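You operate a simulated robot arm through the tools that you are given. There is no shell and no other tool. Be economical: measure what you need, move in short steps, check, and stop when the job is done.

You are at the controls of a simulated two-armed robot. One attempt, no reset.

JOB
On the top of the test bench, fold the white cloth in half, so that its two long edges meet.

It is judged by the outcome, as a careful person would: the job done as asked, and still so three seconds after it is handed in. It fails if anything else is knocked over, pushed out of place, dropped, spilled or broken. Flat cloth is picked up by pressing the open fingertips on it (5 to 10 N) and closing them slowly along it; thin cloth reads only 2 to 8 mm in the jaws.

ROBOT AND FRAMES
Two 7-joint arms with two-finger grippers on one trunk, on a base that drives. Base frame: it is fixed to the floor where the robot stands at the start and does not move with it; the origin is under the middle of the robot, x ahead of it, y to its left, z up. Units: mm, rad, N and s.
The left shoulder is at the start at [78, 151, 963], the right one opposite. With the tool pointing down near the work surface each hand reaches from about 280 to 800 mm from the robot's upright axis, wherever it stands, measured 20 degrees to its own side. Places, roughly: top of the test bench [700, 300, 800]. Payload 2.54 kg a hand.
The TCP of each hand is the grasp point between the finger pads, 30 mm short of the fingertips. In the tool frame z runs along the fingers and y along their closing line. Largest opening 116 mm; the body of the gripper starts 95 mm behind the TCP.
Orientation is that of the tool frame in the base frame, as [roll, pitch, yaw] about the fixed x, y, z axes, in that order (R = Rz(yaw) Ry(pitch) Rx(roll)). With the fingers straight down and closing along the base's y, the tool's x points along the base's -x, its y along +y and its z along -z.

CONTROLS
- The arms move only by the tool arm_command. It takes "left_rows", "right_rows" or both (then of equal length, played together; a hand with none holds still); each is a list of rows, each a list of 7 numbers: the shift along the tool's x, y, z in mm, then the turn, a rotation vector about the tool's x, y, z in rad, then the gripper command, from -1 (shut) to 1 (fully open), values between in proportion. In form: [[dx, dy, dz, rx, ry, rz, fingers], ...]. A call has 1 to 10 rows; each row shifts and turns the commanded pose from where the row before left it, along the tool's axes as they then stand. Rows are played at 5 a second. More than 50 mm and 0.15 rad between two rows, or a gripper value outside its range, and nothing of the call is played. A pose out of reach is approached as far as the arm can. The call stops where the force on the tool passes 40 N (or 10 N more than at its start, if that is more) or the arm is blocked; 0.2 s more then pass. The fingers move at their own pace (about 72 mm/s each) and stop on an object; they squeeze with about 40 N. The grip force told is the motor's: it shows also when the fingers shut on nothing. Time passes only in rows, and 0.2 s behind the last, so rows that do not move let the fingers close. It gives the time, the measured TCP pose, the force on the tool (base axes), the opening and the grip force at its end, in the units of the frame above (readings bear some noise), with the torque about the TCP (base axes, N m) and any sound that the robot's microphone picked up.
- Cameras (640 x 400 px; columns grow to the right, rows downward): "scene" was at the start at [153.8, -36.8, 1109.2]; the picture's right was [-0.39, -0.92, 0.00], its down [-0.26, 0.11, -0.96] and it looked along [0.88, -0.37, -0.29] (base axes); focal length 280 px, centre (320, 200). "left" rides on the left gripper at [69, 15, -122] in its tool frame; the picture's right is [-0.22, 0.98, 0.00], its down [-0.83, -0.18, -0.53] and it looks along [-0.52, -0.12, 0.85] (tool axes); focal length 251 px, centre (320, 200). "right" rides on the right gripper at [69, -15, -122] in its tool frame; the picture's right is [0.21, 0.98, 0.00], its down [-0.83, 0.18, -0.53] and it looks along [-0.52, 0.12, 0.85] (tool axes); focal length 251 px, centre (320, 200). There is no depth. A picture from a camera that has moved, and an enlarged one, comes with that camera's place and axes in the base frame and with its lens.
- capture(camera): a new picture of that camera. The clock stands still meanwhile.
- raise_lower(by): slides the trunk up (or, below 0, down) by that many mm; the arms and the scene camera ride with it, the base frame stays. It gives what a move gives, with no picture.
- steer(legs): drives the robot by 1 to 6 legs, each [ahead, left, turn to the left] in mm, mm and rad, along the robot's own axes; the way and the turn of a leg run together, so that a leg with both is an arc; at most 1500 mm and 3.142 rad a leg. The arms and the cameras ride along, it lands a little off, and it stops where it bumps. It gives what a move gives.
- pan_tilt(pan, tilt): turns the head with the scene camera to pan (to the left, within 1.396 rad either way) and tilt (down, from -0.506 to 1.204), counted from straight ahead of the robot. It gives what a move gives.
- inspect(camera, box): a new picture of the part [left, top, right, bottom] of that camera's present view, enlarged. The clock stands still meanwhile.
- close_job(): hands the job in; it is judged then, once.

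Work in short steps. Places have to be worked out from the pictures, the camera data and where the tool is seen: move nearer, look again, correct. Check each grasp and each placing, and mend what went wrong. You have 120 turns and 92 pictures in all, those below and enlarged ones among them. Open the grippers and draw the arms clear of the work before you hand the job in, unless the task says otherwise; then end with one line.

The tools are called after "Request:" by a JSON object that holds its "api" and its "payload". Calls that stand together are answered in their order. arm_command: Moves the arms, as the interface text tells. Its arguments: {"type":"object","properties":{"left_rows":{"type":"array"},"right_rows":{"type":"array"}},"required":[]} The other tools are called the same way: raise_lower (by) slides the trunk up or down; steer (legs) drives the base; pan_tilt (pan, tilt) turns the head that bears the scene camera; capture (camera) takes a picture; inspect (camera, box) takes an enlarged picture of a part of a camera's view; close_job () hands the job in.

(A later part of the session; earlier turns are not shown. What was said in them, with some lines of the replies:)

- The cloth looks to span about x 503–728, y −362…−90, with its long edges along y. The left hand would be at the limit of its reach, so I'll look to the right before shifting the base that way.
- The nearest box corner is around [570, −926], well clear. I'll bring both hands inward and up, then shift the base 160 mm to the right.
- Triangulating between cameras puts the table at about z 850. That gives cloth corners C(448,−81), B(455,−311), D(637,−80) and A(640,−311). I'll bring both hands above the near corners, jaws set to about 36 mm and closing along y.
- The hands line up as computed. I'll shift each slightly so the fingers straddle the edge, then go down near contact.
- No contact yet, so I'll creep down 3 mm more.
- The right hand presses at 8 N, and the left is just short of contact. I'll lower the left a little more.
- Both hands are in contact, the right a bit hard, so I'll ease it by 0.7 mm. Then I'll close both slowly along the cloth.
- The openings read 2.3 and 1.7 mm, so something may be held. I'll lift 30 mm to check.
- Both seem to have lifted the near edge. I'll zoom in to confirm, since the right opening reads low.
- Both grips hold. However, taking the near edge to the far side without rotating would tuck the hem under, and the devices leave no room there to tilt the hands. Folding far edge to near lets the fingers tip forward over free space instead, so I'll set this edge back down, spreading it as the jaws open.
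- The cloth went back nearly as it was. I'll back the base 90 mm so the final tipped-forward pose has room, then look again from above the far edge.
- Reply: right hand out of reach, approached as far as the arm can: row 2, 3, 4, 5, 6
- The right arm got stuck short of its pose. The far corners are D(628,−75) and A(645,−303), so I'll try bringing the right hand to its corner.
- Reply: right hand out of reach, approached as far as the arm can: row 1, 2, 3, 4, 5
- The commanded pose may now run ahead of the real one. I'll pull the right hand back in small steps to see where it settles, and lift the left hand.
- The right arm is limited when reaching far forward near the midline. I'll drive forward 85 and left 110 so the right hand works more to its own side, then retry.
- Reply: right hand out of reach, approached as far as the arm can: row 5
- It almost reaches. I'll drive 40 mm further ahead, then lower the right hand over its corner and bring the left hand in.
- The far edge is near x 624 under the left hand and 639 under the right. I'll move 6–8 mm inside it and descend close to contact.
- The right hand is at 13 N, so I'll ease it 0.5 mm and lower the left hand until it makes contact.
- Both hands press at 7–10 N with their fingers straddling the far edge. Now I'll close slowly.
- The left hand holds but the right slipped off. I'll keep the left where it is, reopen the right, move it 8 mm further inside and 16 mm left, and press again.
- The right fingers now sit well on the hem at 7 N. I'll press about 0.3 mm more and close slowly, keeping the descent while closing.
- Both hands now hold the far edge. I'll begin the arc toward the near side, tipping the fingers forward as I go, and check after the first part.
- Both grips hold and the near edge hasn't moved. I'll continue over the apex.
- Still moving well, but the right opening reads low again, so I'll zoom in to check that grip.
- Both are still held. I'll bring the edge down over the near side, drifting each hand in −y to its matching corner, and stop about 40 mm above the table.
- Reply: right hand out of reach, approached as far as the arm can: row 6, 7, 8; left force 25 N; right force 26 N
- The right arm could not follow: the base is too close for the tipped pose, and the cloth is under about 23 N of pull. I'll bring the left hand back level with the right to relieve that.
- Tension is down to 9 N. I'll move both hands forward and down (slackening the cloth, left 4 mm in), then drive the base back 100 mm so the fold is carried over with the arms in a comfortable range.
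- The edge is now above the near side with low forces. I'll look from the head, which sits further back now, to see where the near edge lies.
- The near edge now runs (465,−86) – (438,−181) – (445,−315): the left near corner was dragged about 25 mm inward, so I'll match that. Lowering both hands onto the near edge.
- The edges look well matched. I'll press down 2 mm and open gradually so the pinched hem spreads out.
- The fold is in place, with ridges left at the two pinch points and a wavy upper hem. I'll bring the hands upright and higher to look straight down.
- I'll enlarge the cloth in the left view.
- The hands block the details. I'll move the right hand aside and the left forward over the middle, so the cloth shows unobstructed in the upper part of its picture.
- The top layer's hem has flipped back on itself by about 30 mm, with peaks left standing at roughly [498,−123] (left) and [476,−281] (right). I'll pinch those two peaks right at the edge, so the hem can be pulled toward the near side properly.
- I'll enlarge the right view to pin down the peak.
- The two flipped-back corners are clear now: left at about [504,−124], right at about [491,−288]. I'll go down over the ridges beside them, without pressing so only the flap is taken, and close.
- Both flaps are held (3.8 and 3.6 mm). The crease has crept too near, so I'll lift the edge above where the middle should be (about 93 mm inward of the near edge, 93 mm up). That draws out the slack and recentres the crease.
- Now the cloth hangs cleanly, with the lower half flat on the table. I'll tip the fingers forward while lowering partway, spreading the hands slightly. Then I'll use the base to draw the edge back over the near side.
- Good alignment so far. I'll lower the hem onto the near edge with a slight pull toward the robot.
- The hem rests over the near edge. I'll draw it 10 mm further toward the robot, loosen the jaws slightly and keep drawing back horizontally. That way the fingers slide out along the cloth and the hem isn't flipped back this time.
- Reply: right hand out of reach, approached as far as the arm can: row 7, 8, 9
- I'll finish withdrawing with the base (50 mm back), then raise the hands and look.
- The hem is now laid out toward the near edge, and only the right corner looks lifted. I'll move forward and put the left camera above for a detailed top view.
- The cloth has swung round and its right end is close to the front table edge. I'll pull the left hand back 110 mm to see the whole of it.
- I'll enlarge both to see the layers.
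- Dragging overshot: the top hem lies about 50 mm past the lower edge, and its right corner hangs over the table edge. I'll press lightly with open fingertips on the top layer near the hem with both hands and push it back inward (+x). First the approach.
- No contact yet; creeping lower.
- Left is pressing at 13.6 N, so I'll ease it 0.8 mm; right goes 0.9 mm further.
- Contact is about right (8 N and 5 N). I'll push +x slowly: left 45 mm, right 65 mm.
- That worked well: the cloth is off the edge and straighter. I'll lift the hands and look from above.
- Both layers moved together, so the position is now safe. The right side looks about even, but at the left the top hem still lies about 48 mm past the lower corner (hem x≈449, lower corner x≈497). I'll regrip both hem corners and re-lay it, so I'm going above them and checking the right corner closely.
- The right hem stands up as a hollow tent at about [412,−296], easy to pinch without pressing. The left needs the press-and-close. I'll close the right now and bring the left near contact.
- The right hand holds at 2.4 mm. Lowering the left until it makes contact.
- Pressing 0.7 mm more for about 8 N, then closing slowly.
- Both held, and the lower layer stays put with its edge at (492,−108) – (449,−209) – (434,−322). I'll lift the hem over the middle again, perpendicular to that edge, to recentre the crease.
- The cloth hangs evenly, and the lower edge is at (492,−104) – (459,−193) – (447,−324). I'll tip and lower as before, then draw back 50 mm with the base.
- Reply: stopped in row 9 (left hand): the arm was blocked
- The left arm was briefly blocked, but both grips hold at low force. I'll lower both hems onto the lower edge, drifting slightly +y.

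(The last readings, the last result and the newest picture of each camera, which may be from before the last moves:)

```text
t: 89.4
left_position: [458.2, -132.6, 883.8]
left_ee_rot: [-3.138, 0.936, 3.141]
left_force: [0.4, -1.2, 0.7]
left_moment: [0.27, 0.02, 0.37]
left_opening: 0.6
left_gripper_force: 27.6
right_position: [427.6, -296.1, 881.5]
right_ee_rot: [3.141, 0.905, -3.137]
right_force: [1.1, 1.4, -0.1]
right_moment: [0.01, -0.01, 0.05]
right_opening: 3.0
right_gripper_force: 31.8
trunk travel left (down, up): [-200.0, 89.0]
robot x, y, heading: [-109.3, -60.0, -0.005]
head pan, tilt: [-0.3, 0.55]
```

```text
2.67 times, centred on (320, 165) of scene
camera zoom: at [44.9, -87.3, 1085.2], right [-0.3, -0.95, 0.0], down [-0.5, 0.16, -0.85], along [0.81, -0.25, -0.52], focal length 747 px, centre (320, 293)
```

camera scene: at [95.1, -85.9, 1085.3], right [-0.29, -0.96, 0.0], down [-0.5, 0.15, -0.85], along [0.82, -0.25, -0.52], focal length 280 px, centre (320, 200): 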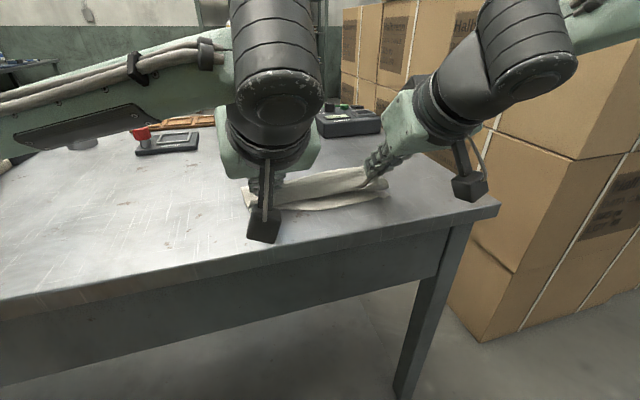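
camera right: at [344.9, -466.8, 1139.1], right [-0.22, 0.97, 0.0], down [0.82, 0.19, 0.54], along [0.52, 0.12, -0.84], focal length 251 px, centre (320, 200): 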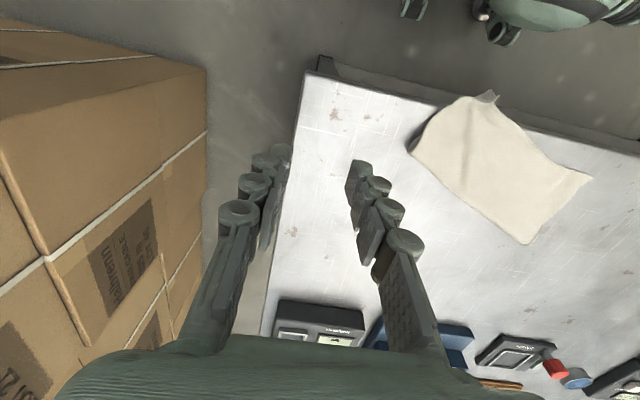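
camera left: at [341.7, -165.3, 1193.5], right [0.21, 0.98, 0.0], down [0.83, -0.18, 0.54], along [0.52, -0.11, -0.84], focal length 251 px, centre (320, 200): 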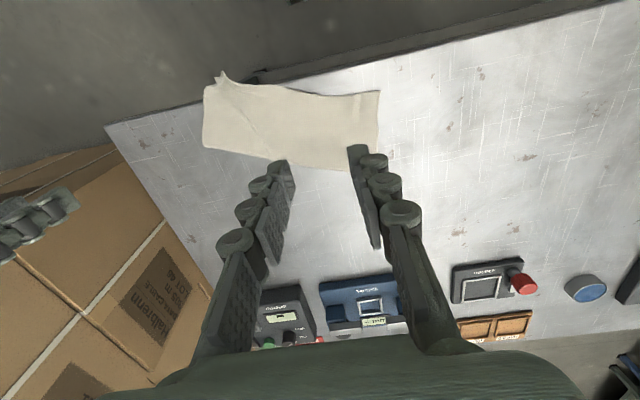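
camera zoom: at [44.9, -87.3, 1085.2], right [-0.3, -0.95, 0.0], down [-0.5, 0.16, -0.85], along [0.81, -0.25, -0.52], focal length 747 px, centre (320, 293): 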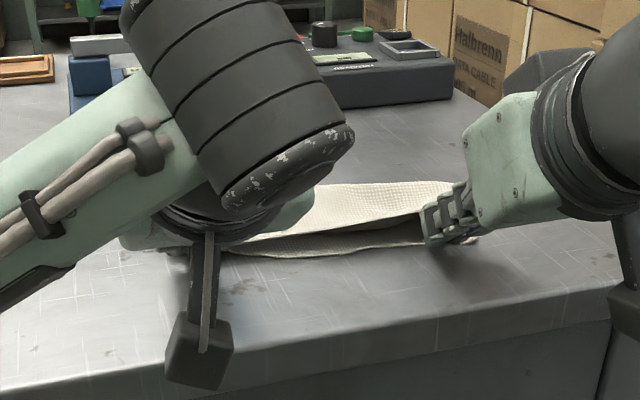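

The middle of the hem sits 10–15 mm inside the lower edge, so I'll draw it 12 mm closer. Then I'll open fully in place so the cloth is free of the jaws before withdrawing.

Request:
{"api": "arm_command", "payload": {"left_rows": [[3.5, 0, -4.8, 0, 0, 0, -1], [3.5, 0, -4.8, 0, 0, 0, -1], [0.8, 0, 0.6, 0, 0, 0, -1], [0, 0, 0, 0, 0, 0, -0.88], [0, 0, 0, 0, 0, 0, -0.76], [0, 0, 0, 0, 0, 0, -0.64], [0, 0, 0, 0, 0, 0, -0.52], [0, 0, 0, 0, 0, 0, -0.4], [0, 0, 0, 0, 0, 0, -0.3]], "right_rows": [[3.7, 0, -4.7, 0, 0, 0, -1], [3.7, 0, -4.7, 0, 0, 0, -1], [0, 0, 0, 0, 0, 0, -1], [0, 0, 0, 0, 0, 0, -0.88], [0, 0, 0, 0, 0, 0, -0.76], [0, 0, 0, 0, 0, 0, -0.64], [0, 0, 0, 0, 0, 0, -0.52], [0, 0, 0, 0, 0, 0, -0.4], [0, 0, 0, 0, 0, 0, -0.3]]}}

Request:
{"api": "steer", "payload": {"legs": [[-70, 0, 0]]}}

Request:
{"api": "arm_command", "payload": {"left_rows": [[-20, 0, -16, 0, 0, 0, -0.35], [-30, 0, -25, 0, 0.1, 0, -0.35], [-20, 20, -25, 0, 0.14, 0, -0.35], [0, 30, -25, 0, 0.14, 0, -0.35], [0, 30, -20, 0, 0.14, 0, -0.35], [0, 30, 0, 0, 0.14, 0, -0.35]], "right_rows": [[-20, 0, -16, 0, 0, 0, -0.35], [-30, 0, -25, 0, 0.1, 0, -0.35], [-20, -20, -25, 0, 0.14, 0, -0.35], [0, -30, -25, 0, 0.14, 0, -0.35], [0, -30, -20, 0, 0.14, 0, -0.35], [0, -30, 0, 0, 0.14, 0, -0.35]]}}

Request:
{"api": "inspect", "payload": {"camera": "scene", "box": [220, 90, 420, 215]}}

```text
t: 91.4
left_position: [446.2, -131.2, 882.9]
left_ee_rot: [-3.139, 0.938, 3.139]
left_force: [-0.4, 0.0, -0.5]
left_moment: [0.03, -0.03, 0.01]
left_opening: 40.6
left_gripper_force: 0.0
right_position: [414.9, -297.5, 881.8]
right_ee_rot: [-3.141, 0.903, -3.139]
right_force: [0.2, -0.7, -0.2]
right_moment: [-0.01, 0.05, 0.03]
right_opening: 40.6
right_gripper_force: 0.0
trunk travel left (down, up): [-200.0, 89.0]
robot x, y, heading: [-108.7, -57.9, -0.004]
head pan, tilt: [-0.3, 0.55]
```

```text
t: 92.4
left_position: [377.3, -131.3, 881.7]
left_ee_rot: [-3.138, 0.939, 3.137]
left_force: [-0.9, -0.2, 0.2]
left_moment: [-0.02, 0.05, 0.02]
left_opening: 40.6
left_gripper_force: 0.1
right_position: [344.4, -297.3, 882.6]
right_ee_rot: [-3.139, 0.903, -3.137]
right_force: [-0.9, 0.3, -0.2]
right_moment: [-0.01, -0.02, 0.0]
right_opening: 40.8
right_gripper_force: 0.1
trunk travel left (down, up): [-200.0, 89.0]
robot x, y, heading: [-174.8, -62.5, -0.006]
head pan, tilt: [-0.3, 0.55]
```

```text
t: 93.8
left_position: [342.8, -19.7, 1013.1]
left_ee_rot: [-3.138, 0.276, 3.137]
left_force: [-0.7, 0.1, 0.2]
left_moment: [0.03, 0.02, 0.0]
left_opening: 37.6
left_gripper_force: 0.1
right_position: [318.3, -408.6, 1014.2]
right_ee_rot: [-3.141, 0.241, -3.135]
right_force: [-0.1, 0.0, 0.1]
right_moment: [0.0, -0.01, -0.01]
right_opening: 37.6
right_gripper_force: 0.1
trunk travel left (down, up): [-200.0, 89.0]
robot x, y, heading: [-173.7, -57.8, -0.007]
head pan, tilt: [-0.3, 0.55]
```

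```text
3.20 times, centred on (320, 152) of scene
camera zoom: at [-23.4, -87.0, 1085.1], right [-0.3, -0.95, 0.0], down [-0.5, 0.16, -0.85], along [0.81, -0.26, -0.52], focal length 896 px, centre (320, 352)
```

zoom: 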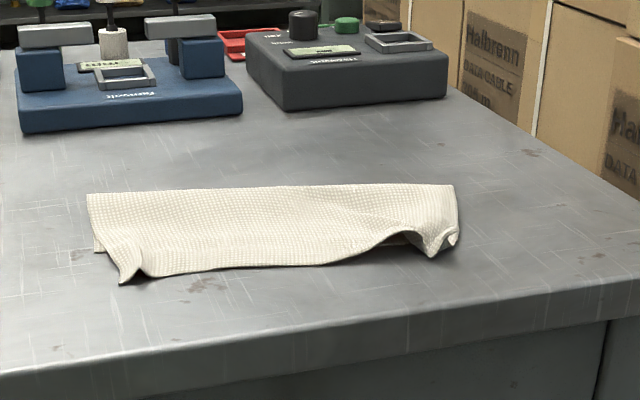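

This is much better: nearly square and flat, with the hem overshooting somewhat at the left. I'll go above for an accurate measurement.

Request:
{"api": "steer", "payload": {"legs": [[110, 0, 0]]}}

Request:
{"api": "arm_command", "payload": {"left_rows": [[-15, -30, 0, 0, 0.138, 0, -0.35], [-15, -35, -5, 0, 0.138, 0, -0.35], [-15, -40, -10, 0, 0, 0, -0.35], [-15, -40, -10, 0, 0, 0, -0.35], [-5, -25, -5, 0, 0, 0, -0.35]], "right_rows": [[0, 0, 0, 0, 0.12, 0, -0.35], [0, 0, 0, 0, 0.12, 0, -0.35], [0, 0, 0, 0, 0, 0, -0.35], [0, 0, 0, 0, 0, 0, -0.35], [0, 0, 0, 0, 0, 0, -0.35]]}}

Request:
{"api": "inspect", "payload": {"camera": "left", "box": [160, 20, 440, 180]}}

```text
t: 95.0
left_position: [450.8, -22.6, 1013.4]
left_ee_rot: [-3.141, 0.277, 3.132]
left_force: [-0.2, 0.1, 1.1]
left_moment: [0.01, 0.01, -0.04]
left_opening: 37.5
left_gripper_force: 0.1
right_position: [425.3, -410.3, 1014.4]
right_ee_rot: [-3.142, 0.242, -3.141]
right_force: [0.6, -0.7, -0.8]
right_moment: [0.0, 0.01, -0.01]
right_opening: 37.6
right_gripper_force: 0.0
trunk travel left (down, up): [-200.0, 89.0]
robot x, y, heading: [-66.3, -57.3, -0.004]
head pan, tilt: [-0.3, 0.55]
```

```text
t: 96.2
left_position: [510.9, -195.2, 1046.9]
left_ee_rot: [-3.14, 0.004, 3.131]
left_force: [-0.2, -0.3, 0.0]
left_moment: [0.02, 0.01, -0.04]
left_opening: 37.9
left_gripper_force: 0.0
right_position: [421.8, -410.3, 1013.7]
right_ee_rot: [-3.141, 0.003, -3.14]
right_force: [0.1, 0.2, -1.1]
right_moment: [0.01, -0.04, 0.0]
right_opening: 37.6
right_gripper_force: 0.1
trunk travel left (down, up): [-200.0, 89.0]
robot x, y, heading: [-66.4, -61.2, -0.01]
head pan, tilt: [-0.3, 0.55]
```

```text
2.29 times, centred on (300, 100) of left
camera zoom: at [441.7, -179.3, 1170.2], right [0.23, 0.97, 0.0], down [0.82, -0.19, 0.54], along [0.52, -0.12, -0.84], focal length 575 px, centre (366, 429)
```

zoom: 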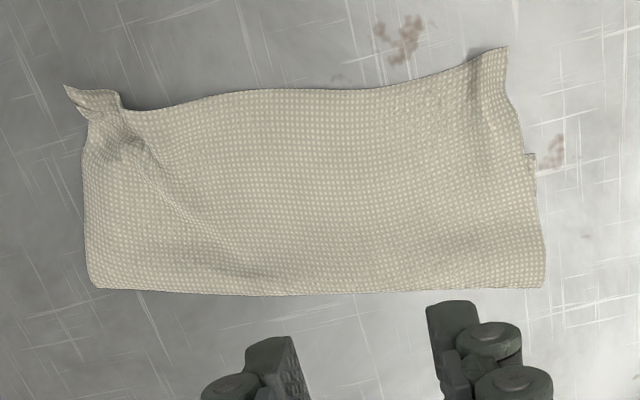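

Measured from above: at the left the lower layer is 70 mm deep and the top 119 mm (hem 49 mm too far), with the right about 25 mm too far. The hem lands roughly 18 mm in front of the pinch point, so I should lay it that much further in. I'll regrip both corners and redo it with corrected targets.

Request:
{"api": "arm_command", "payload": {"left_rows": [[13, 13.5, 15, 0, 0, 0, -0.38], [13, 13.5, 15, 0, 0, 0, -0.38], [13, 13.5, 15, 0, 0, 0, -0.38], [13, 13.5, 15, 0, 0, 0, -0.38], [0, 0, 34, 0, 0, 0, -0.38], [0, 0, 34, 0, 0, 0, -0.38], [0, 0, 34, 0, 0, 0, -0.38]], "right_rows": [[-3.5, 29, 0, 0, 0, 0, -0.3], [-3.5, 29, 0, 0, 0, 0, -0.3], [-3.5, 29, 0, 0, 0, 0, -0.3], [-3.5, 29, 0, 0, 0, 0, -0.3], [0, 0, 42, 0, 0, 0, -0.3], [0, 0, 42, 0, 0, 0, -0.3], [0, 0, 41, 0, 0, 0, -0.3]]}}

Request:
{"api": "arm_command", "payload": {"left_rows": [[0, 0, 1, 0, 0, 0, -0.38], [0, 0, 0.7, 0, 0, 0, -0.38], [0, 0, 0, 0, 0, 0, -0.38], [0, 0, 0, 0, 0, 0, -0.38]], "right_rows": [[0, 0, 0, 0, 0, 0, -0.5], [0, 0, 0, 0, 0, 0, -0.75], [0, 0, 0, 0, 0, 0, -1], [0, 0, 0, 0, 0, 0, -1]]}}

```text
t: 97.8
left_position: [466.8, -141.6, 886.5]
left_ee_rot: [-3.136, 0.002, 3.132]
left_force: [-0.3, 0.4, -0.5]
left_moment: [0.03, -0.02, 0.06]
left_opening: 36.1
left_gripper_force: 0.1
right_position: [440.0, -295.7, 890.0]
right_ee_rot: [3.141, 0.003, -3.14]
right_force: [-0.5, 0.5, 0.0]
right_moment: [-0.01, 0.0, -0.01]
right_opening: 40.9
right_gripper_force: 0.1
trunk travel left (down, up): [-200.0, 89.0]
robot x, y, heading: [-68.5, -61.3, -0.008]
head pan, tilt: [-0.3, 0.55]
```

```text
t: 98.8
left_position: [463.6, -140.9, 885.3]
left_ee_rot: [-3.14, 0.0, 3.135]
left_force: [0.3, 0.1, -0.4]
left_moment: [0.05, 0.02, -0.03]
left_opening: 36.1
left_gripper_force: 0.1
right_position: [439.6, -295.2, 890.5]
right_ee_rot: [3.141, 0.005, -3.141]
right_force: [-1.0, -0.9, -0.1]
right_moment: [-0.02, -0.03, 0.02]
right_opening: 1.2
right_gripper_force: 31.3
trunk travel left (down, up): [-200.0, 89.0]
robot x, y, heading: [-69.3, -60.3, -0.003]
head pan, tilt: [-0.3, 0.55]
```

The right hand closed. The left moves 5 mm outward and goes down to contact.

Request:
{"api": "arm_command", "payload": {"left_rows": [[5, 0, 1, 0, 0, 0, -0.38], [0, 0, 1, 0, 0, 0, -0.38], [0, 0, 0.8, 0, 0, 0, -0.38], [0, 0, 0.6, 0, 0, 0, -0.38]]}}

```text
t: 99.8
left_position: [458.4, -139.5, 883.1]
left_ee_rot: [-3.14, 0.002, 3.133]
left_force: [0.0, 0.3, 0.1]
left_moment: [-0.01, 0.01, -0.03]
left_opening: 35.8
left_gripper_force: 0.1
right_position: [439.5, -295.9, 890.9]
right_ee_rot: [3.14, 0.003, -3.14]
right_force: [-0.1, -1.1, 2.7]
right_moment: [0.01, -0.02, -0.03]
right_opening: 0.5
right_gripper_force: 27.5
trunk travel left (down, up): [-200.0, 89.0]
robot x, y, heading: [-70.7, -60.3, -0.004]
head pan, tilt: [-0.3, 0.55]
```

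Request:
{"api": "arm_command", "payload": {"left_rows": [[0, 0, 0.8, 0, 0, 0, -0.38], [0, 0, 0.7, 0, 0, 0, -0.38]]}}

```text
t: 100.4
left_position: [456.4, -137.8, 881.6]
left_ee_rot: [-3.139, 0.003, 3.134]
left_force: [-0.4, -0.6, 2.6]
left_moment: [-0.01, -0.04, 0.01]
left_opening: 35.9
left_gripper_force: 0.0
right_position: [439.0, -295.3, 891.0]
right_ee_rot: [3.141, 0.003, -3.14]
right_force: [-0.6, 0.7, 0.1]
right_moment: [0.0, -0.01, -0.02]
right_opening: 2.9
right_gripper_force: 30.3
trunk travel left (down, up): [-200.0, 89.0]
robot x, y, heading: [-72.5, -59.1, -0.009]
head pan, tilt: [-0.3, 0.55]
```

Contact is starting (2.6 N). I'll press 0.7 mm more and close slowly, then lift both slightly and check.

Request:
{"api": "arm_command", "payload": {"left_rows": [[0, 0, 0.7, 0, 0, 0, -0.38], [0, 0, 0, 0, 0, 0, -0.46], [0, 0, 0, 0, 0, 0, -0.53], [0, 0, 0, 0, 0, 0, -0.6], [0, 0, 0, 0, 0, 0, -0.67], [0, 0, 0, 0, 0, 0, -0.75], [0, 0, 0, 0, 0, 0, -0.83], [0, 0, 0, 0, 0, 0, -0.92], [0, 0, 0, 0, 0, 0, -1], [0, 0, 0, 0, 0, 0, -1]]}}

Request:
{"api": "arm_command", "payload": {"left_rows": [[0, 0, -10, 0, 0, 0, -1], [0, 0, -15, 0, 0, 0, -1], [0, 0, -10, 0, 0, 0, -1], [0, 0, 0, 0, 0, 0, -1]], "right_rows": [[0, 0, -10, 0, 0, 0, -1], [0, 0, -15, 0, 0, 0, -1], [0, 0, 0, 0, 0, 0, -1], [0, 0, 0, 0, 0, 0, -1]]}}

Request:
{"api": "inspect", "payload": {"camera": "scene", "box": [200, 110, 440, 260]}}

```text
t: 102.6
left_position: [456.1, -139.3, 880.5]
left_ee_rot: [-3.14, 0.001, 3.134]
left_force: [-1.0, -0.2, 0.9]
left_moment: [-0.03, 0.02, 0.0]
left_opening: 2.6
left_gripper_force: 31.5
right_position: [439.5, -295.9, 891.7]
right_ee_rot: [3.141, 0.003, -3.141]
right_force: [-0.3, -0.3, 0.6]
right_moment: [-0.02, -0.01, 0.01]
right_opening: 2.0
right_gripper_force: 29.8
trunk travel left (down, up): [-200.0, 89.0]
robot x, y, heading: [-72.5, -59.4, -0.005]
head pan, tilt: [-0.3, 0.55]
```

```text
t: 103.6
left_position: [458.6, -140.0, 915.2]
left_ee_rot: [-3.14, 0.001, 3.132]
left_force: [-0.4, -0.5, -0.2]
left_moment: [-0.08, -0.01, 0.03]
left_opening: 2.7
left_gripper_force: 30.4
right_position: [439.2, -295.6, 916.7]
right_ee_rot: [3.141, 0.002, -3.14]
right_force: [0.7, 0.2, -2.3]
right_moment: [-0.01, 0.02, -0.01]
right_opening: 3.3
right_gripper_force: 32.6
trunk travel left (down, up): [-200.0, 89.0]
robot x, y, heading: [-67.9, -61.8, -0.007]
head pan, tilt: [-0.3, 0.55]
```

```text
2.67 times, centred on (320, 185) of scene
camera zoom: at [84.0, -88.2, 1085.2], right [-0.3, -0.95, 0.0], down [-0.5, 0.16, -0.85], along [0.81, -0.26, -0.52], focal length 747 px, centre (320, 240)
```

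zoom: 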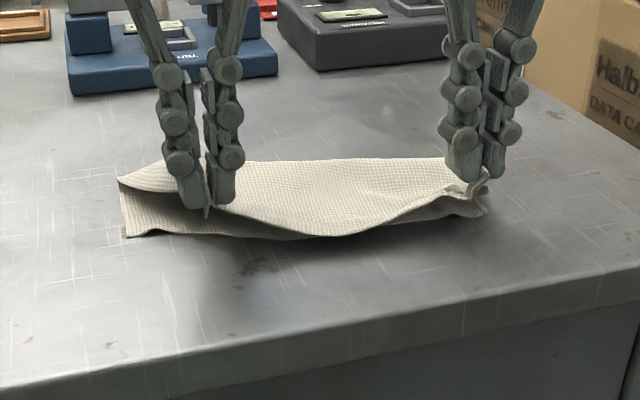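

Both held, with the lower edge around (493,−100) – (450,−210) – (449,−317). I'll lift over the middle again, then tip and lower with a smaller pull-back.

Request:
{"api": "arm_command", "payload": {"left_rows": [[-18.7, -2.2, -8.4, 0, 0, 0, -1], [-18.7, -2.2, -8.4, 0, 0, 0, -1], [-18.7, -2.2, -8.4, 0, 0, 0, -1], [-18.7, -2.2, -8.4, 0, 0, 0, -1], [-18.7, -2.2, -8.4, 0, 0, 0, -1], [-18.7, -2.2, -8.4, 0, 0, 0, -1], [0, 0, 0, 0, 0, 0, -1]], "right_rows": [[-16.3, -2.8, -8, 0, 0, 0, -1], [-16.3, -2.8, -8, 0, 0, 0, -1], [-16.3, -2.8, -8, 0, 0, 0, -1], [-16.3, -2.8, -8, 0, 0, 0, -1], [-16.3, -2.8, -8, 0, 0, 0, -1], [-16.3, -2.8, -8, 0, 0, 0, -1], [0, 0, 0, 0, 0, 0, -1]]}}

Request:
{"api": "arm_command", "payload": {"left_rows": [[4.74, 1.5, 6.45, 0, -0.1, 0, -1], [5.36, 1.5, 5.95, 0, -0.1, 0, -1], [5.93, 1.5, 5.38, 0, -0.1, 0, -1], [6.43, 1.5, 4.76, 0, -0.1, 0, -1], [6.87, 1.5, 4.1, 0, -0.1, 0, -1], [7.25, 1.5, 3.39, 0, -0.1, 0, -1], [7.55, 1.5, 2.64, 0, -0.1, 0, -1], [7.78, 1.5, 1.88, 0, -0.1, 0, -1]], "right_rows": [[4.74, 1.3, 6.45, 0, -0.1, 0, -1], [5.36, 1.3, 5.95, 0, -0.1, 0, -1], [5.93, 1.3, 5.38, 0, -0.1, 0, -1], [6.43, 1.3, 4.76, 0, -0.1, 0, -1], [6.87, 1.3, 4.1, 0, -0.1, 0, -1], [7.25, 1.3, 3.39, 0, -0.1, 0, -1], [7.55, 1.3, 2.64, 0, -0.1, 0, -1], [7.78, 1.3, 1.88, 0, -0.1, 0, -1]]}}

Request:
{"api": "steer", "payload": {"legs": [[-45, 0, 0]]}}

```text
t: 105.2
left_position: [568.4, -153.2, 964.7]
left_ee_rot: [-3.139, 0.001, 3.132]
left_force: [-3.1, 0.8, 0.8]
left_moment: [0.0, 0.07, -0.03]
left_opening: 3.5
left_gripper_force: 35.6
right_position: [537.4, -311.6, 963.6]
right_ee_rot: [-3.14, 0.003, -3.14]
right_force: [-0.1, 0.0, 1.2]
right_moment: [-0.03, 0.0, -0.01]
right_opening: 0.0
right_gripper_force: 27.8
trunk travel left (down, up): [-200.0, 89.0]
robot x, y, heading: [-72.7, -58.1, -0.003]
head pan, tilt: [-0.3, 0.55]
```

```text
t: 107.0
left_position: [529.2, -144.7, 922.3]
left_ee_rot: [-3.138, 0.817, 3.131]
left_force: [-2.6, 0.0, -2.1]
left_moment: [-0.03, 0.03, -0.03]
left_opening: 3.0
left_gripper_force: 35.3
right_position: [496.5, -302.1, 912.6]
right_ee_rot: [3.137, 0.809, 3.139]
right_force: [-1.2, 0.2, 0.7]
right_moment: [0.06, -0.02, 0.02]
right_opening: 0.0
right_gripper_force: 26.9
trunk travel left (down, up): [-200.0, 89.0]
robot x, y, heading: [-68.8, -57.7, -0.006]
head pan, tilt: [-0.3, 0.55]
```

```text
t: 107.9
left_position: [486.0, -142.3, 915.3]
left_ee_rot: [-3.136, 0.804, 3.135]
left_force: [-0.1, -0.3, -0.8]
left_moment: [0.04, 0.02, 0.04]
left_opening: 3.2
left_gripper_force: 35.7
right_position: [455.4, -300.6, 909.6]
right_ee_rot: [3.141, 0.805, -3.139]
right_force: [-1.8, -0.1, 1.9]
right_moment: [-0.04, 0.03, -0.01]
right_opening: 0.0
right_gripper_force: 26.8
trunk travel left (down, up): [-200.0, 89.0]
robot x, y, heading: [-112.1, -58.9, -0.008]
head pan, tilt: [-0.3, 0.55]
```

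The right jaw reads 0.0 three times running, so it may have slipped. Checking before laying.

Request:
{"api": "inspect", "payload": {"camera": "scene", "box": [200, 90, 440, 240]}}

```text
2.67 times, centred on (320, 165) of scene
camera zoom: at [39.7, -87.9, 1085.2], right [-0.3, -0.95, 0.0], down [-0.5, 0.16, -0.85], along [0.81, -0.26, -0.52], focal length 747 px, centre (320, 293)
```

zoom: 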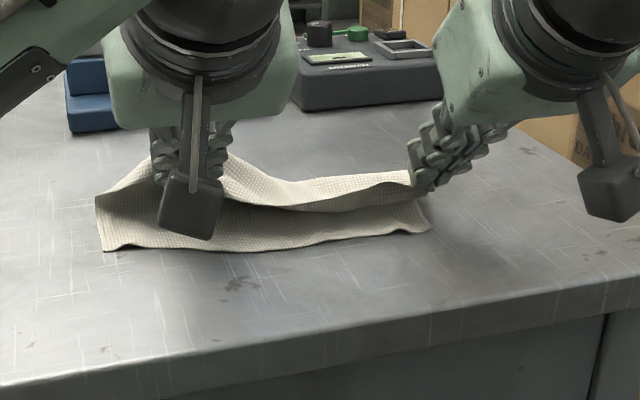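

The upper hem runs to both fingertips and sits in the right place relative to the lower edge. I'll lower straight down with a 12–14 mm +y shift, open in place, then back out with the base.

Request:
{"api": "arm_command", "payload": {"left_rows": [[5, 2.8, 4, 0, 0, 0, -1], [5, 2.8, 4, 0, 0, 0, -1], [5, 2.8, 4, 0, 0, 0, -1], [5, 2.8, 4, 0, 0, 0, -1], [5, 2.8, 4, 0, 0, 0, -1], [0, 0, 0, 0, 0, 0, -1]], "right_rows": [[3.9, 2.4, 3.8, 0, 0, 0, -1], [3.9, 2.4, 3.8, 0, 0, 0, -1], [3.9, 2.4, 3.8, 0, 0, 0, -1], [3.9, 2.4, 3.8, 0, 0, 0, -1], [3.9, 2.4, 3.8, 0, 0, 0, -1], [0, 0, 0, 0, 0, 0, -1]]}}

Request:
{"api": "arm_command", "payload": {"left_rows": [[0, 0, 0, 0, 0, 0, -0.88], [0, 0, 0, 0, 0, 0, -0.76], [0, 0, 0, 0, 0, 0, -0.64], [0, 0, 0, 0, 0, 0, -0.52], [0, 0, 0, 0, 0, 0, -0.4], [0, 0, 0, 0, 0, 0, -0.3]], "right_rows": [[0, 0, 0, 0, 0, 0, -0.88], [0, 0, 0, 0, 0, 0, -0.76], [0, 0, 0, 0, 0, 0, -0.64], [0, 0, 0, 0, 0, 0, -0.52], [0, 0, 0, 0, 0, 0, -0.4], [0, 0, 0, 0, 0, 0, -0.3]]}}

Request:
{"api": "steer", "payload": {"legs": [[-90, 0, 0]]}}

Request:
{"api": "arm_command", "payload": {"left_rows": [[-20, 0, -16, 0, 0, 0, -0.35], [-30, 0, -25, 0, 0.1, 0, -0.35], [-20, 20, -25, 0, 0.14, 0, -0.35], [0, 30, -25, 0, 0.14, 0, -0.35], [0, 30, -20, 0, 0.14, 0, -0.35], [0, 30, 0, 0, 0.14, 0, -0.35]], "right_rows": [[-20, 0, -16, 0, 0, 0, -0.35], [-30, 0, -25, 0, 0.1, 0, -0.35], [-20, -20, -25, 0, 0.14, 0, -0.35], [0, -30, -25, 0, 0.14, 0, -0.35], [0, -30, -20, 0, 0.14, 0, -0.35], [0, -30, 0, 0, 0.14, 0, -0.35]]}}

Request:
{"api": "inspect", "payload": {"camera": "scene", "box": [220, 90, 420, 215]}}

```text
t: 109.3
left_position: [486.2, -126.6, 883.8]
left_ee_rot: [-3.138, 0.803, 3.135]
left_force: [-2.2, 0.6, 1.6]
left_moment: [-0.01, 0.02, 0.0]
left_opening: 1.7
left_gripper_force: 32.1
right_position: [455.8, -288.1, 883.9]
right_ee_rot: [3.14, 0.805, -3.139]
right_force: [0.3, 0.1, -0.6]
right_moment: [0.01, 0.0, 0.03]
right_opening: 0.9
right_gripper_force: 27.5
trunk travel left (down, up): [-200.0, 89.0]
robot x, y, heading: [-118.4, -56.5, -0.009]
head pan, tilt: [-0.3, 0.55]
```

```text
t: 110.7
left_position: [485.9, -127.8, 881.8]
left_ee_rot: [-3.138, 0.803, 3.133]
left_force: [-0.3, -0.2, -0.3]
left_moment: [-0.02, -0.01, -0.03]
left_opening: 40.7
left_gripper_force: 0.1
right_position: [456.0, -289.1, 883.8]
right_ee_rot: [3.141, 0.806, -3.141]
right_force: [-0.5, 0.6, 0.1]
right_moment: [0.03, 0.01, 0.01]
right_opening: 40.4
right_gripper_force: 0.1
trunk travel left (down, up): [-200.0, 89.0]
robot x, y, heading: [-112.1, -61.2, -0.008]
head pan, tilt: [-0.3, 0.55]
```

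```text
t: 111.8
left_position: [397.0, -126.5, 883.3]
left_ee_rot: [-3.138, 0.803, 3.137]
left_force: [-0.1, -0.9, -0.2]
left_moment: [0.0, -0.03, -0.01]
left_opening: 40.5
left_gripper_force: 0.0
right_position: [367.1, -287.4, 882.5]
right_ee_rot: [3.141, 0.807, -3.139]
right_force: [0.1, 0.4, -0.4]
right_moment: [-0.02, 0.04, -0.01]
right_opening: 40.8
right_gripper_force: 0.1
trunk travel left (down, up): [-200.0, 89.0]
robot x, y, heading: [-198.0, -58.5, -0.007]
head pan, tilt: [-0.3, 0.55]
```

```text
t: 113.2
left_position: [381.6, -17.0, 1015.6]
left_ee_rot: [-3.14, 0.14, 3.133]
left_force: [0.0, 1.0, -1.0]
left_moment: [0.0, -0.05, 0.02]
left_opening: 37.6
left_gripper_force: 0.0
right_position: [351.1, -400.0, 1017.7]
right_ee_rot: [3.14, 0.142, -3.138]
right_force: [-0.2, 0.1, 0.3]
right_moment: [0.04, -0.03, -0.01]
right_opening: 37.7
right_gripper_force: 0.1
trunk travel left (down, up): [-200.0, 89.0]
robot x, y, heading: [-201.4, -58.1, -0.004]
head pan, tilt: [-0.3, 0.55]
```

```text
3.20 times, centred on (320, 152) of scene
camera zoom: at [-47.6, -87.1, 1085.0], right [-0.3, -0.95, 0.0], down [-0.5, 0.16, -0.85], along [0.81, -0.26, -0.52], focal length 896 px, centre (320, 352)
```

zoom: 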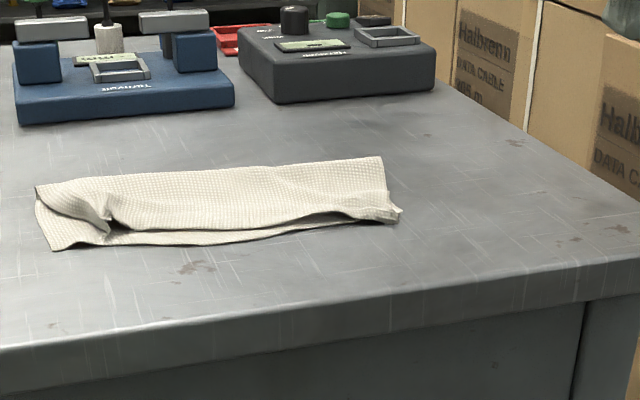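

Now the long edges meet along the right and middle, within a few mm. Only the left top corner is bunched back, leaving a small triangle of the lower layer showing. I have one picture left, so I'll take it close above that corner and then make one careful correction.

Request:
{"api": "steer", "payload": {"legs": [[110, 0, 0]]}}

Request:
{"api": "arm_command", "payload": {"left_rows": [[-10, -30, 0, 0, 0.14, 0, -0.35], [-8, -30, 10, 0, 0, 0, -0.35], [0, -30, 30, 0, 0, 0, -0.35], [0, 0, 30, 0, 0, 0, -0.35]]}}

```text
t: 114.4
left_position: [491.2, -15.9, 1015.4]
left_ee_rot: [-3.14, 0.144, 3.135]
left_force: [0.8, 0.2, -0.2]
left_moment: [0.01, 0.02, 0.01]
left_opening: 37.8
left_gripper_force: 0.0
right_position: [461.5, -398.2, 1017.6]
right_ee_rot: [3.14, 0.144, -3.137]
right_force: [-0.1, -0.3, -0.4]
right_moment: [0.0, 0.02, 0.0]
right_opening: 37.8
right_gripper_force: 0.1
trunk travel left (down, up): [-200.0, 89.0]
robot x, y, heading: [-93.7, -62.4, -0.003]
head pan, tilt: [-0.3, 0.55]
```

```text
t: 115.4
left_position: [506.2, -105.5, 945.8]
left_ee_rot: [-3.138, 0.001, 3.138]
left_force: [0.3, 0.1, 0.4]
left_moment: [0.01, -0.01, -0.02]
left_opening: 37.7
left_gripper_force: 0.1
right_position: [461.6, -398.3, 1017.6]
right_ee_rot: [-3.141, 0.143, -3.137]
right_force: [-0.1, 0.3, -0.2]
right_moment: [0.0, 0.0, -0.02]
right_opening: 37.8
right_gripper_force: 0.0
trunk travel left (down, up): [-200.0, 89.0]
robot x, y, heading: [-91.3, -61.7, -0.008]
head pan, tilt: [-0.3, 0.55]
```

Taking the last picture over the left corner and as much of the hem as possible.

Request:
{"api": "inspect", "payload": {"camera": "left", "box": [90, 60, 400, 220]}}

```text
2.06 times, centred on (245, 140) of left
camera zoom: at [437.7, -89.7, 1067.3], right [0.22, 0.98, 0.0], down [0.82, -0.18, 0.54], along [0.52, -0.12, -0.84], focal length 519 px, centre (475, 324)
```

zoom: 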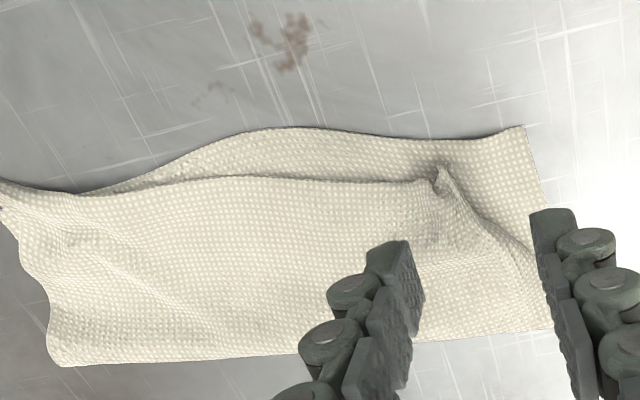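

The left top corner sits at about [491,−117] as a standing tip, and it belongs at [485,−82]. I'll pinch that tip without pressing on the layer below.

Request:
{"api": "arm_command", "payload": {"left_rows": [[13, -12.5, 15, 0, 0, 0, -0.35], [0, 0, 20, 0, 0, 0, -0.35], [0, 0, 15, 0, 0, 0, -0.35], [0, 0, 9, 0, 0, 0, -0.35], [0, 0, 0, 0, 0, 0, -0.5], [0, 0, 0, 0, 0, 0, -0.65], [0, 0, 0, 0, 0, 0, -0.8], [0, 0, 0, 0, 0, 0, -1], [0, 0, 0, 0, 0, 0, -1]]}}

```text
t: 117.4
left_position: [496.7, -119.3, 887.8]
left_ee_rot: [-3.14, 0.003, 3.137]
left_force: [-0.1, 0.8, -0.2]
left_moment: [0.02, -0.01, -0.02]
left_opening: 2.9
left_gripper_force: 31.3
right_position: [462.1, -398.4, 1018.6]
right_ee_rot: [-3.141, 0.144, -3.135]
right_force: [0.4, -0.4, 0.3]
right_moment: [0.01, 0.0, -0.01]
right_opening: 37.7
right_gripper_force: 0.0
trunk travel left (down, up): [-200.0, 89.0]
robot x, y, heading: [-90.7, -60.6, -0.001]
head pan, tilt: [-0.3, 0.55]
```

Holding at 2.9 mm. I'll lift 10 mm and carry the corner +30 mm in y and −11 mm in x, watching the force.

Request:
{"api": "arm_command", "payload": {"left_rows": [[0, 0, -10, 0, 0, 0, -1], [2, 6, 0, 0, 0, 0, -1], [2, 6, 0, 0, 0, 0, -1], [2, 6, 0, 0, 0, 0, -1], [2, 6, 0, 0, 0, 0, -1], [3, 6, 0, 0, 0, 0, -1], [0, 0, 0, 0, 0, 0, -1]]}}

```text
t: 119.0
left_position: [484.1, -89.0, 897.1]
left_ee_rot: [-3.139, 0.001, 3.134]
left_force: [0.1, 0.1, 2.0]
left_moment: [-0.21, 0.06, -0.02]
left_opening: 1.2
left_gripper_force: 29.3
right_position: [461.3, -398.6, 1018.0]
right_ee_rot: [3.141, 0.145, -3.137]
right_force: [0.5, 0.1, -0.2]
right_moment: [-0.02, 0.0, 0.0]
right_opening: 37.9
right_gripper_force: 0.1
trunk travel left (down, up): [-200.0, 89.0]
robot x, y, heading: [-92.9, -59.6, -0.004]
head pan, tilt: [-0.3, 0.55]
```

No excess tension. I'll nudge the corner onto the target, lower it, open slowly and rise straight up.

Request:
{"api": "arm_command", "payload": {"left_rows": [[-4, 3, 4, 0, 0, 0, -1], [0, 0, 5, 0, 0, 0, -1], [0, 0, 4.5, 0, 0, 0, -1], [0, 0, 0, 0, 0, 0, -0.9], [0, 0, 0, 0, 0, 0, -0.8], [0, 0, 0, 0, 0, 0, -0.7], [0, 0, 0, 0, 0, 0, -0.6], [0, 0, -4, 0, 0, 0, -0.5], [0, 0, -30, 0, 0, 0, -0.5], [0, 0, -40, 0, 0, 0, -0.5]]}}

```text
t: 121.2
left_position: [488.4, -86.7, 955.7]
left_ee_rot: [-3.14, 0.001, 3.134]
left_force: [0.2, 0.4, -0.2]
left_moment: [-0.02, -0.02, 0.01]
left_opening: 28.9
left_gripper_force: 0.0
right_position: [460.9, -398.3, 1017.9]
right_ee_rot: [3.14, 0.144, -3.137]
right_force: [-0.2, -2.1, 0.4]
right_moment: [0.02, -0.02, -0.02]
right_opening: 37.6
right_gripper_force: 0.0
trunk travel left (down, up): [-200.0, 89.0]
robot x, y, heading: [-89.3, -58.5, 0.002]
head pan, tilt: [-0.3, 0.55]
```

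No pictures remain, and the corner was placed where measured. I'll open both grippers fully, draw the arms up and clear, and back off.

Request:
{"api": "arm_command", "payload": {"left_rows": [[0, 0, -40, 0, 0, 0, 1], [20, 30, -30, 0, 0, 0, 1], [30, 35, 0, 0, 0, 0, 1], [30, 35, 0, 0, 0, 0, 1], [30, 35, 0, 0, 0, 0, 1]], "right_rows": [[0, 0, -20, 0, 0, 0, 1], [20, 0, 0, 0, 0, 0, 1], [30, 0, 0, 0, 0, 0, 1], [30, 0, 0, 0, 0, 0, 1], [0, 0, 0, 0, 0, 0, 1]]}}

Request:
{"api": "steer", "payload": {"legs": [[-80, 0, 0]]}}

Request:
{"api": "close_job", "payload": {}}

```text
t: 122.4
left_position: [377.3, 51.7, 1030.7]
left_ee_rot: [-3.139, 0.002, 3.137]
left_force: [0.1, 0.2, -0.4]
left_moment: [0.0, -0.01, 0.0]
left_opening: 116.1
left_gripper_force: 0.1
right_position: [378.0, -399.7, 1028.4]
right_ee_rot: [-3.139, 0.144, -3.136]
right_force: [-1.2, -0.4, 0.9]
right_moment: [0.03, 0.0, 0.03]
right_opening: 116.1
right_gripper_force: 0.0
trunk travel left (down, up): [-200.0, 89.0]
robot x, y, heading: [-91.7, -57.3, 0.0]
head pan, tilt: [-0.3, 0.55]
```

```text
t: 123.4
left_position: [298.4, 52.0, 1030.6]
left_ee_rot: [-3.141, 0.003, 3.137]
left_force: [-0.9, -1.2, -0.1]
left_moment: [0.02, -0.03, 0.01]
left_opening: 115.9
left_gripper_force: 0.2
right_position: [299.4, -399.3, 1028.1]
right_ee_rot: [-3.141, 0.145, -3.135]
right_force: [-0.5, 0.1, -0.2]
right_moment: [-0.02, -0.06, 0.03]
right_opening: 116.0
right_gripper_force: 0.0
trunk travel left (down, up): [-200.0, 89.0]
robot x, y, heading: [-171.1, -57.8, 0.0]
head pan, tilt: [-0.3, 0.55]
```

```text
The job is handed in.
```

The cloth is folded in half on the bench with its long edges brought together, but not perfectly: the last picture showed the top edge about 19 mm short of the lower one mid-length, and the left corner I moved after that is unchecked because I had no pictures left.
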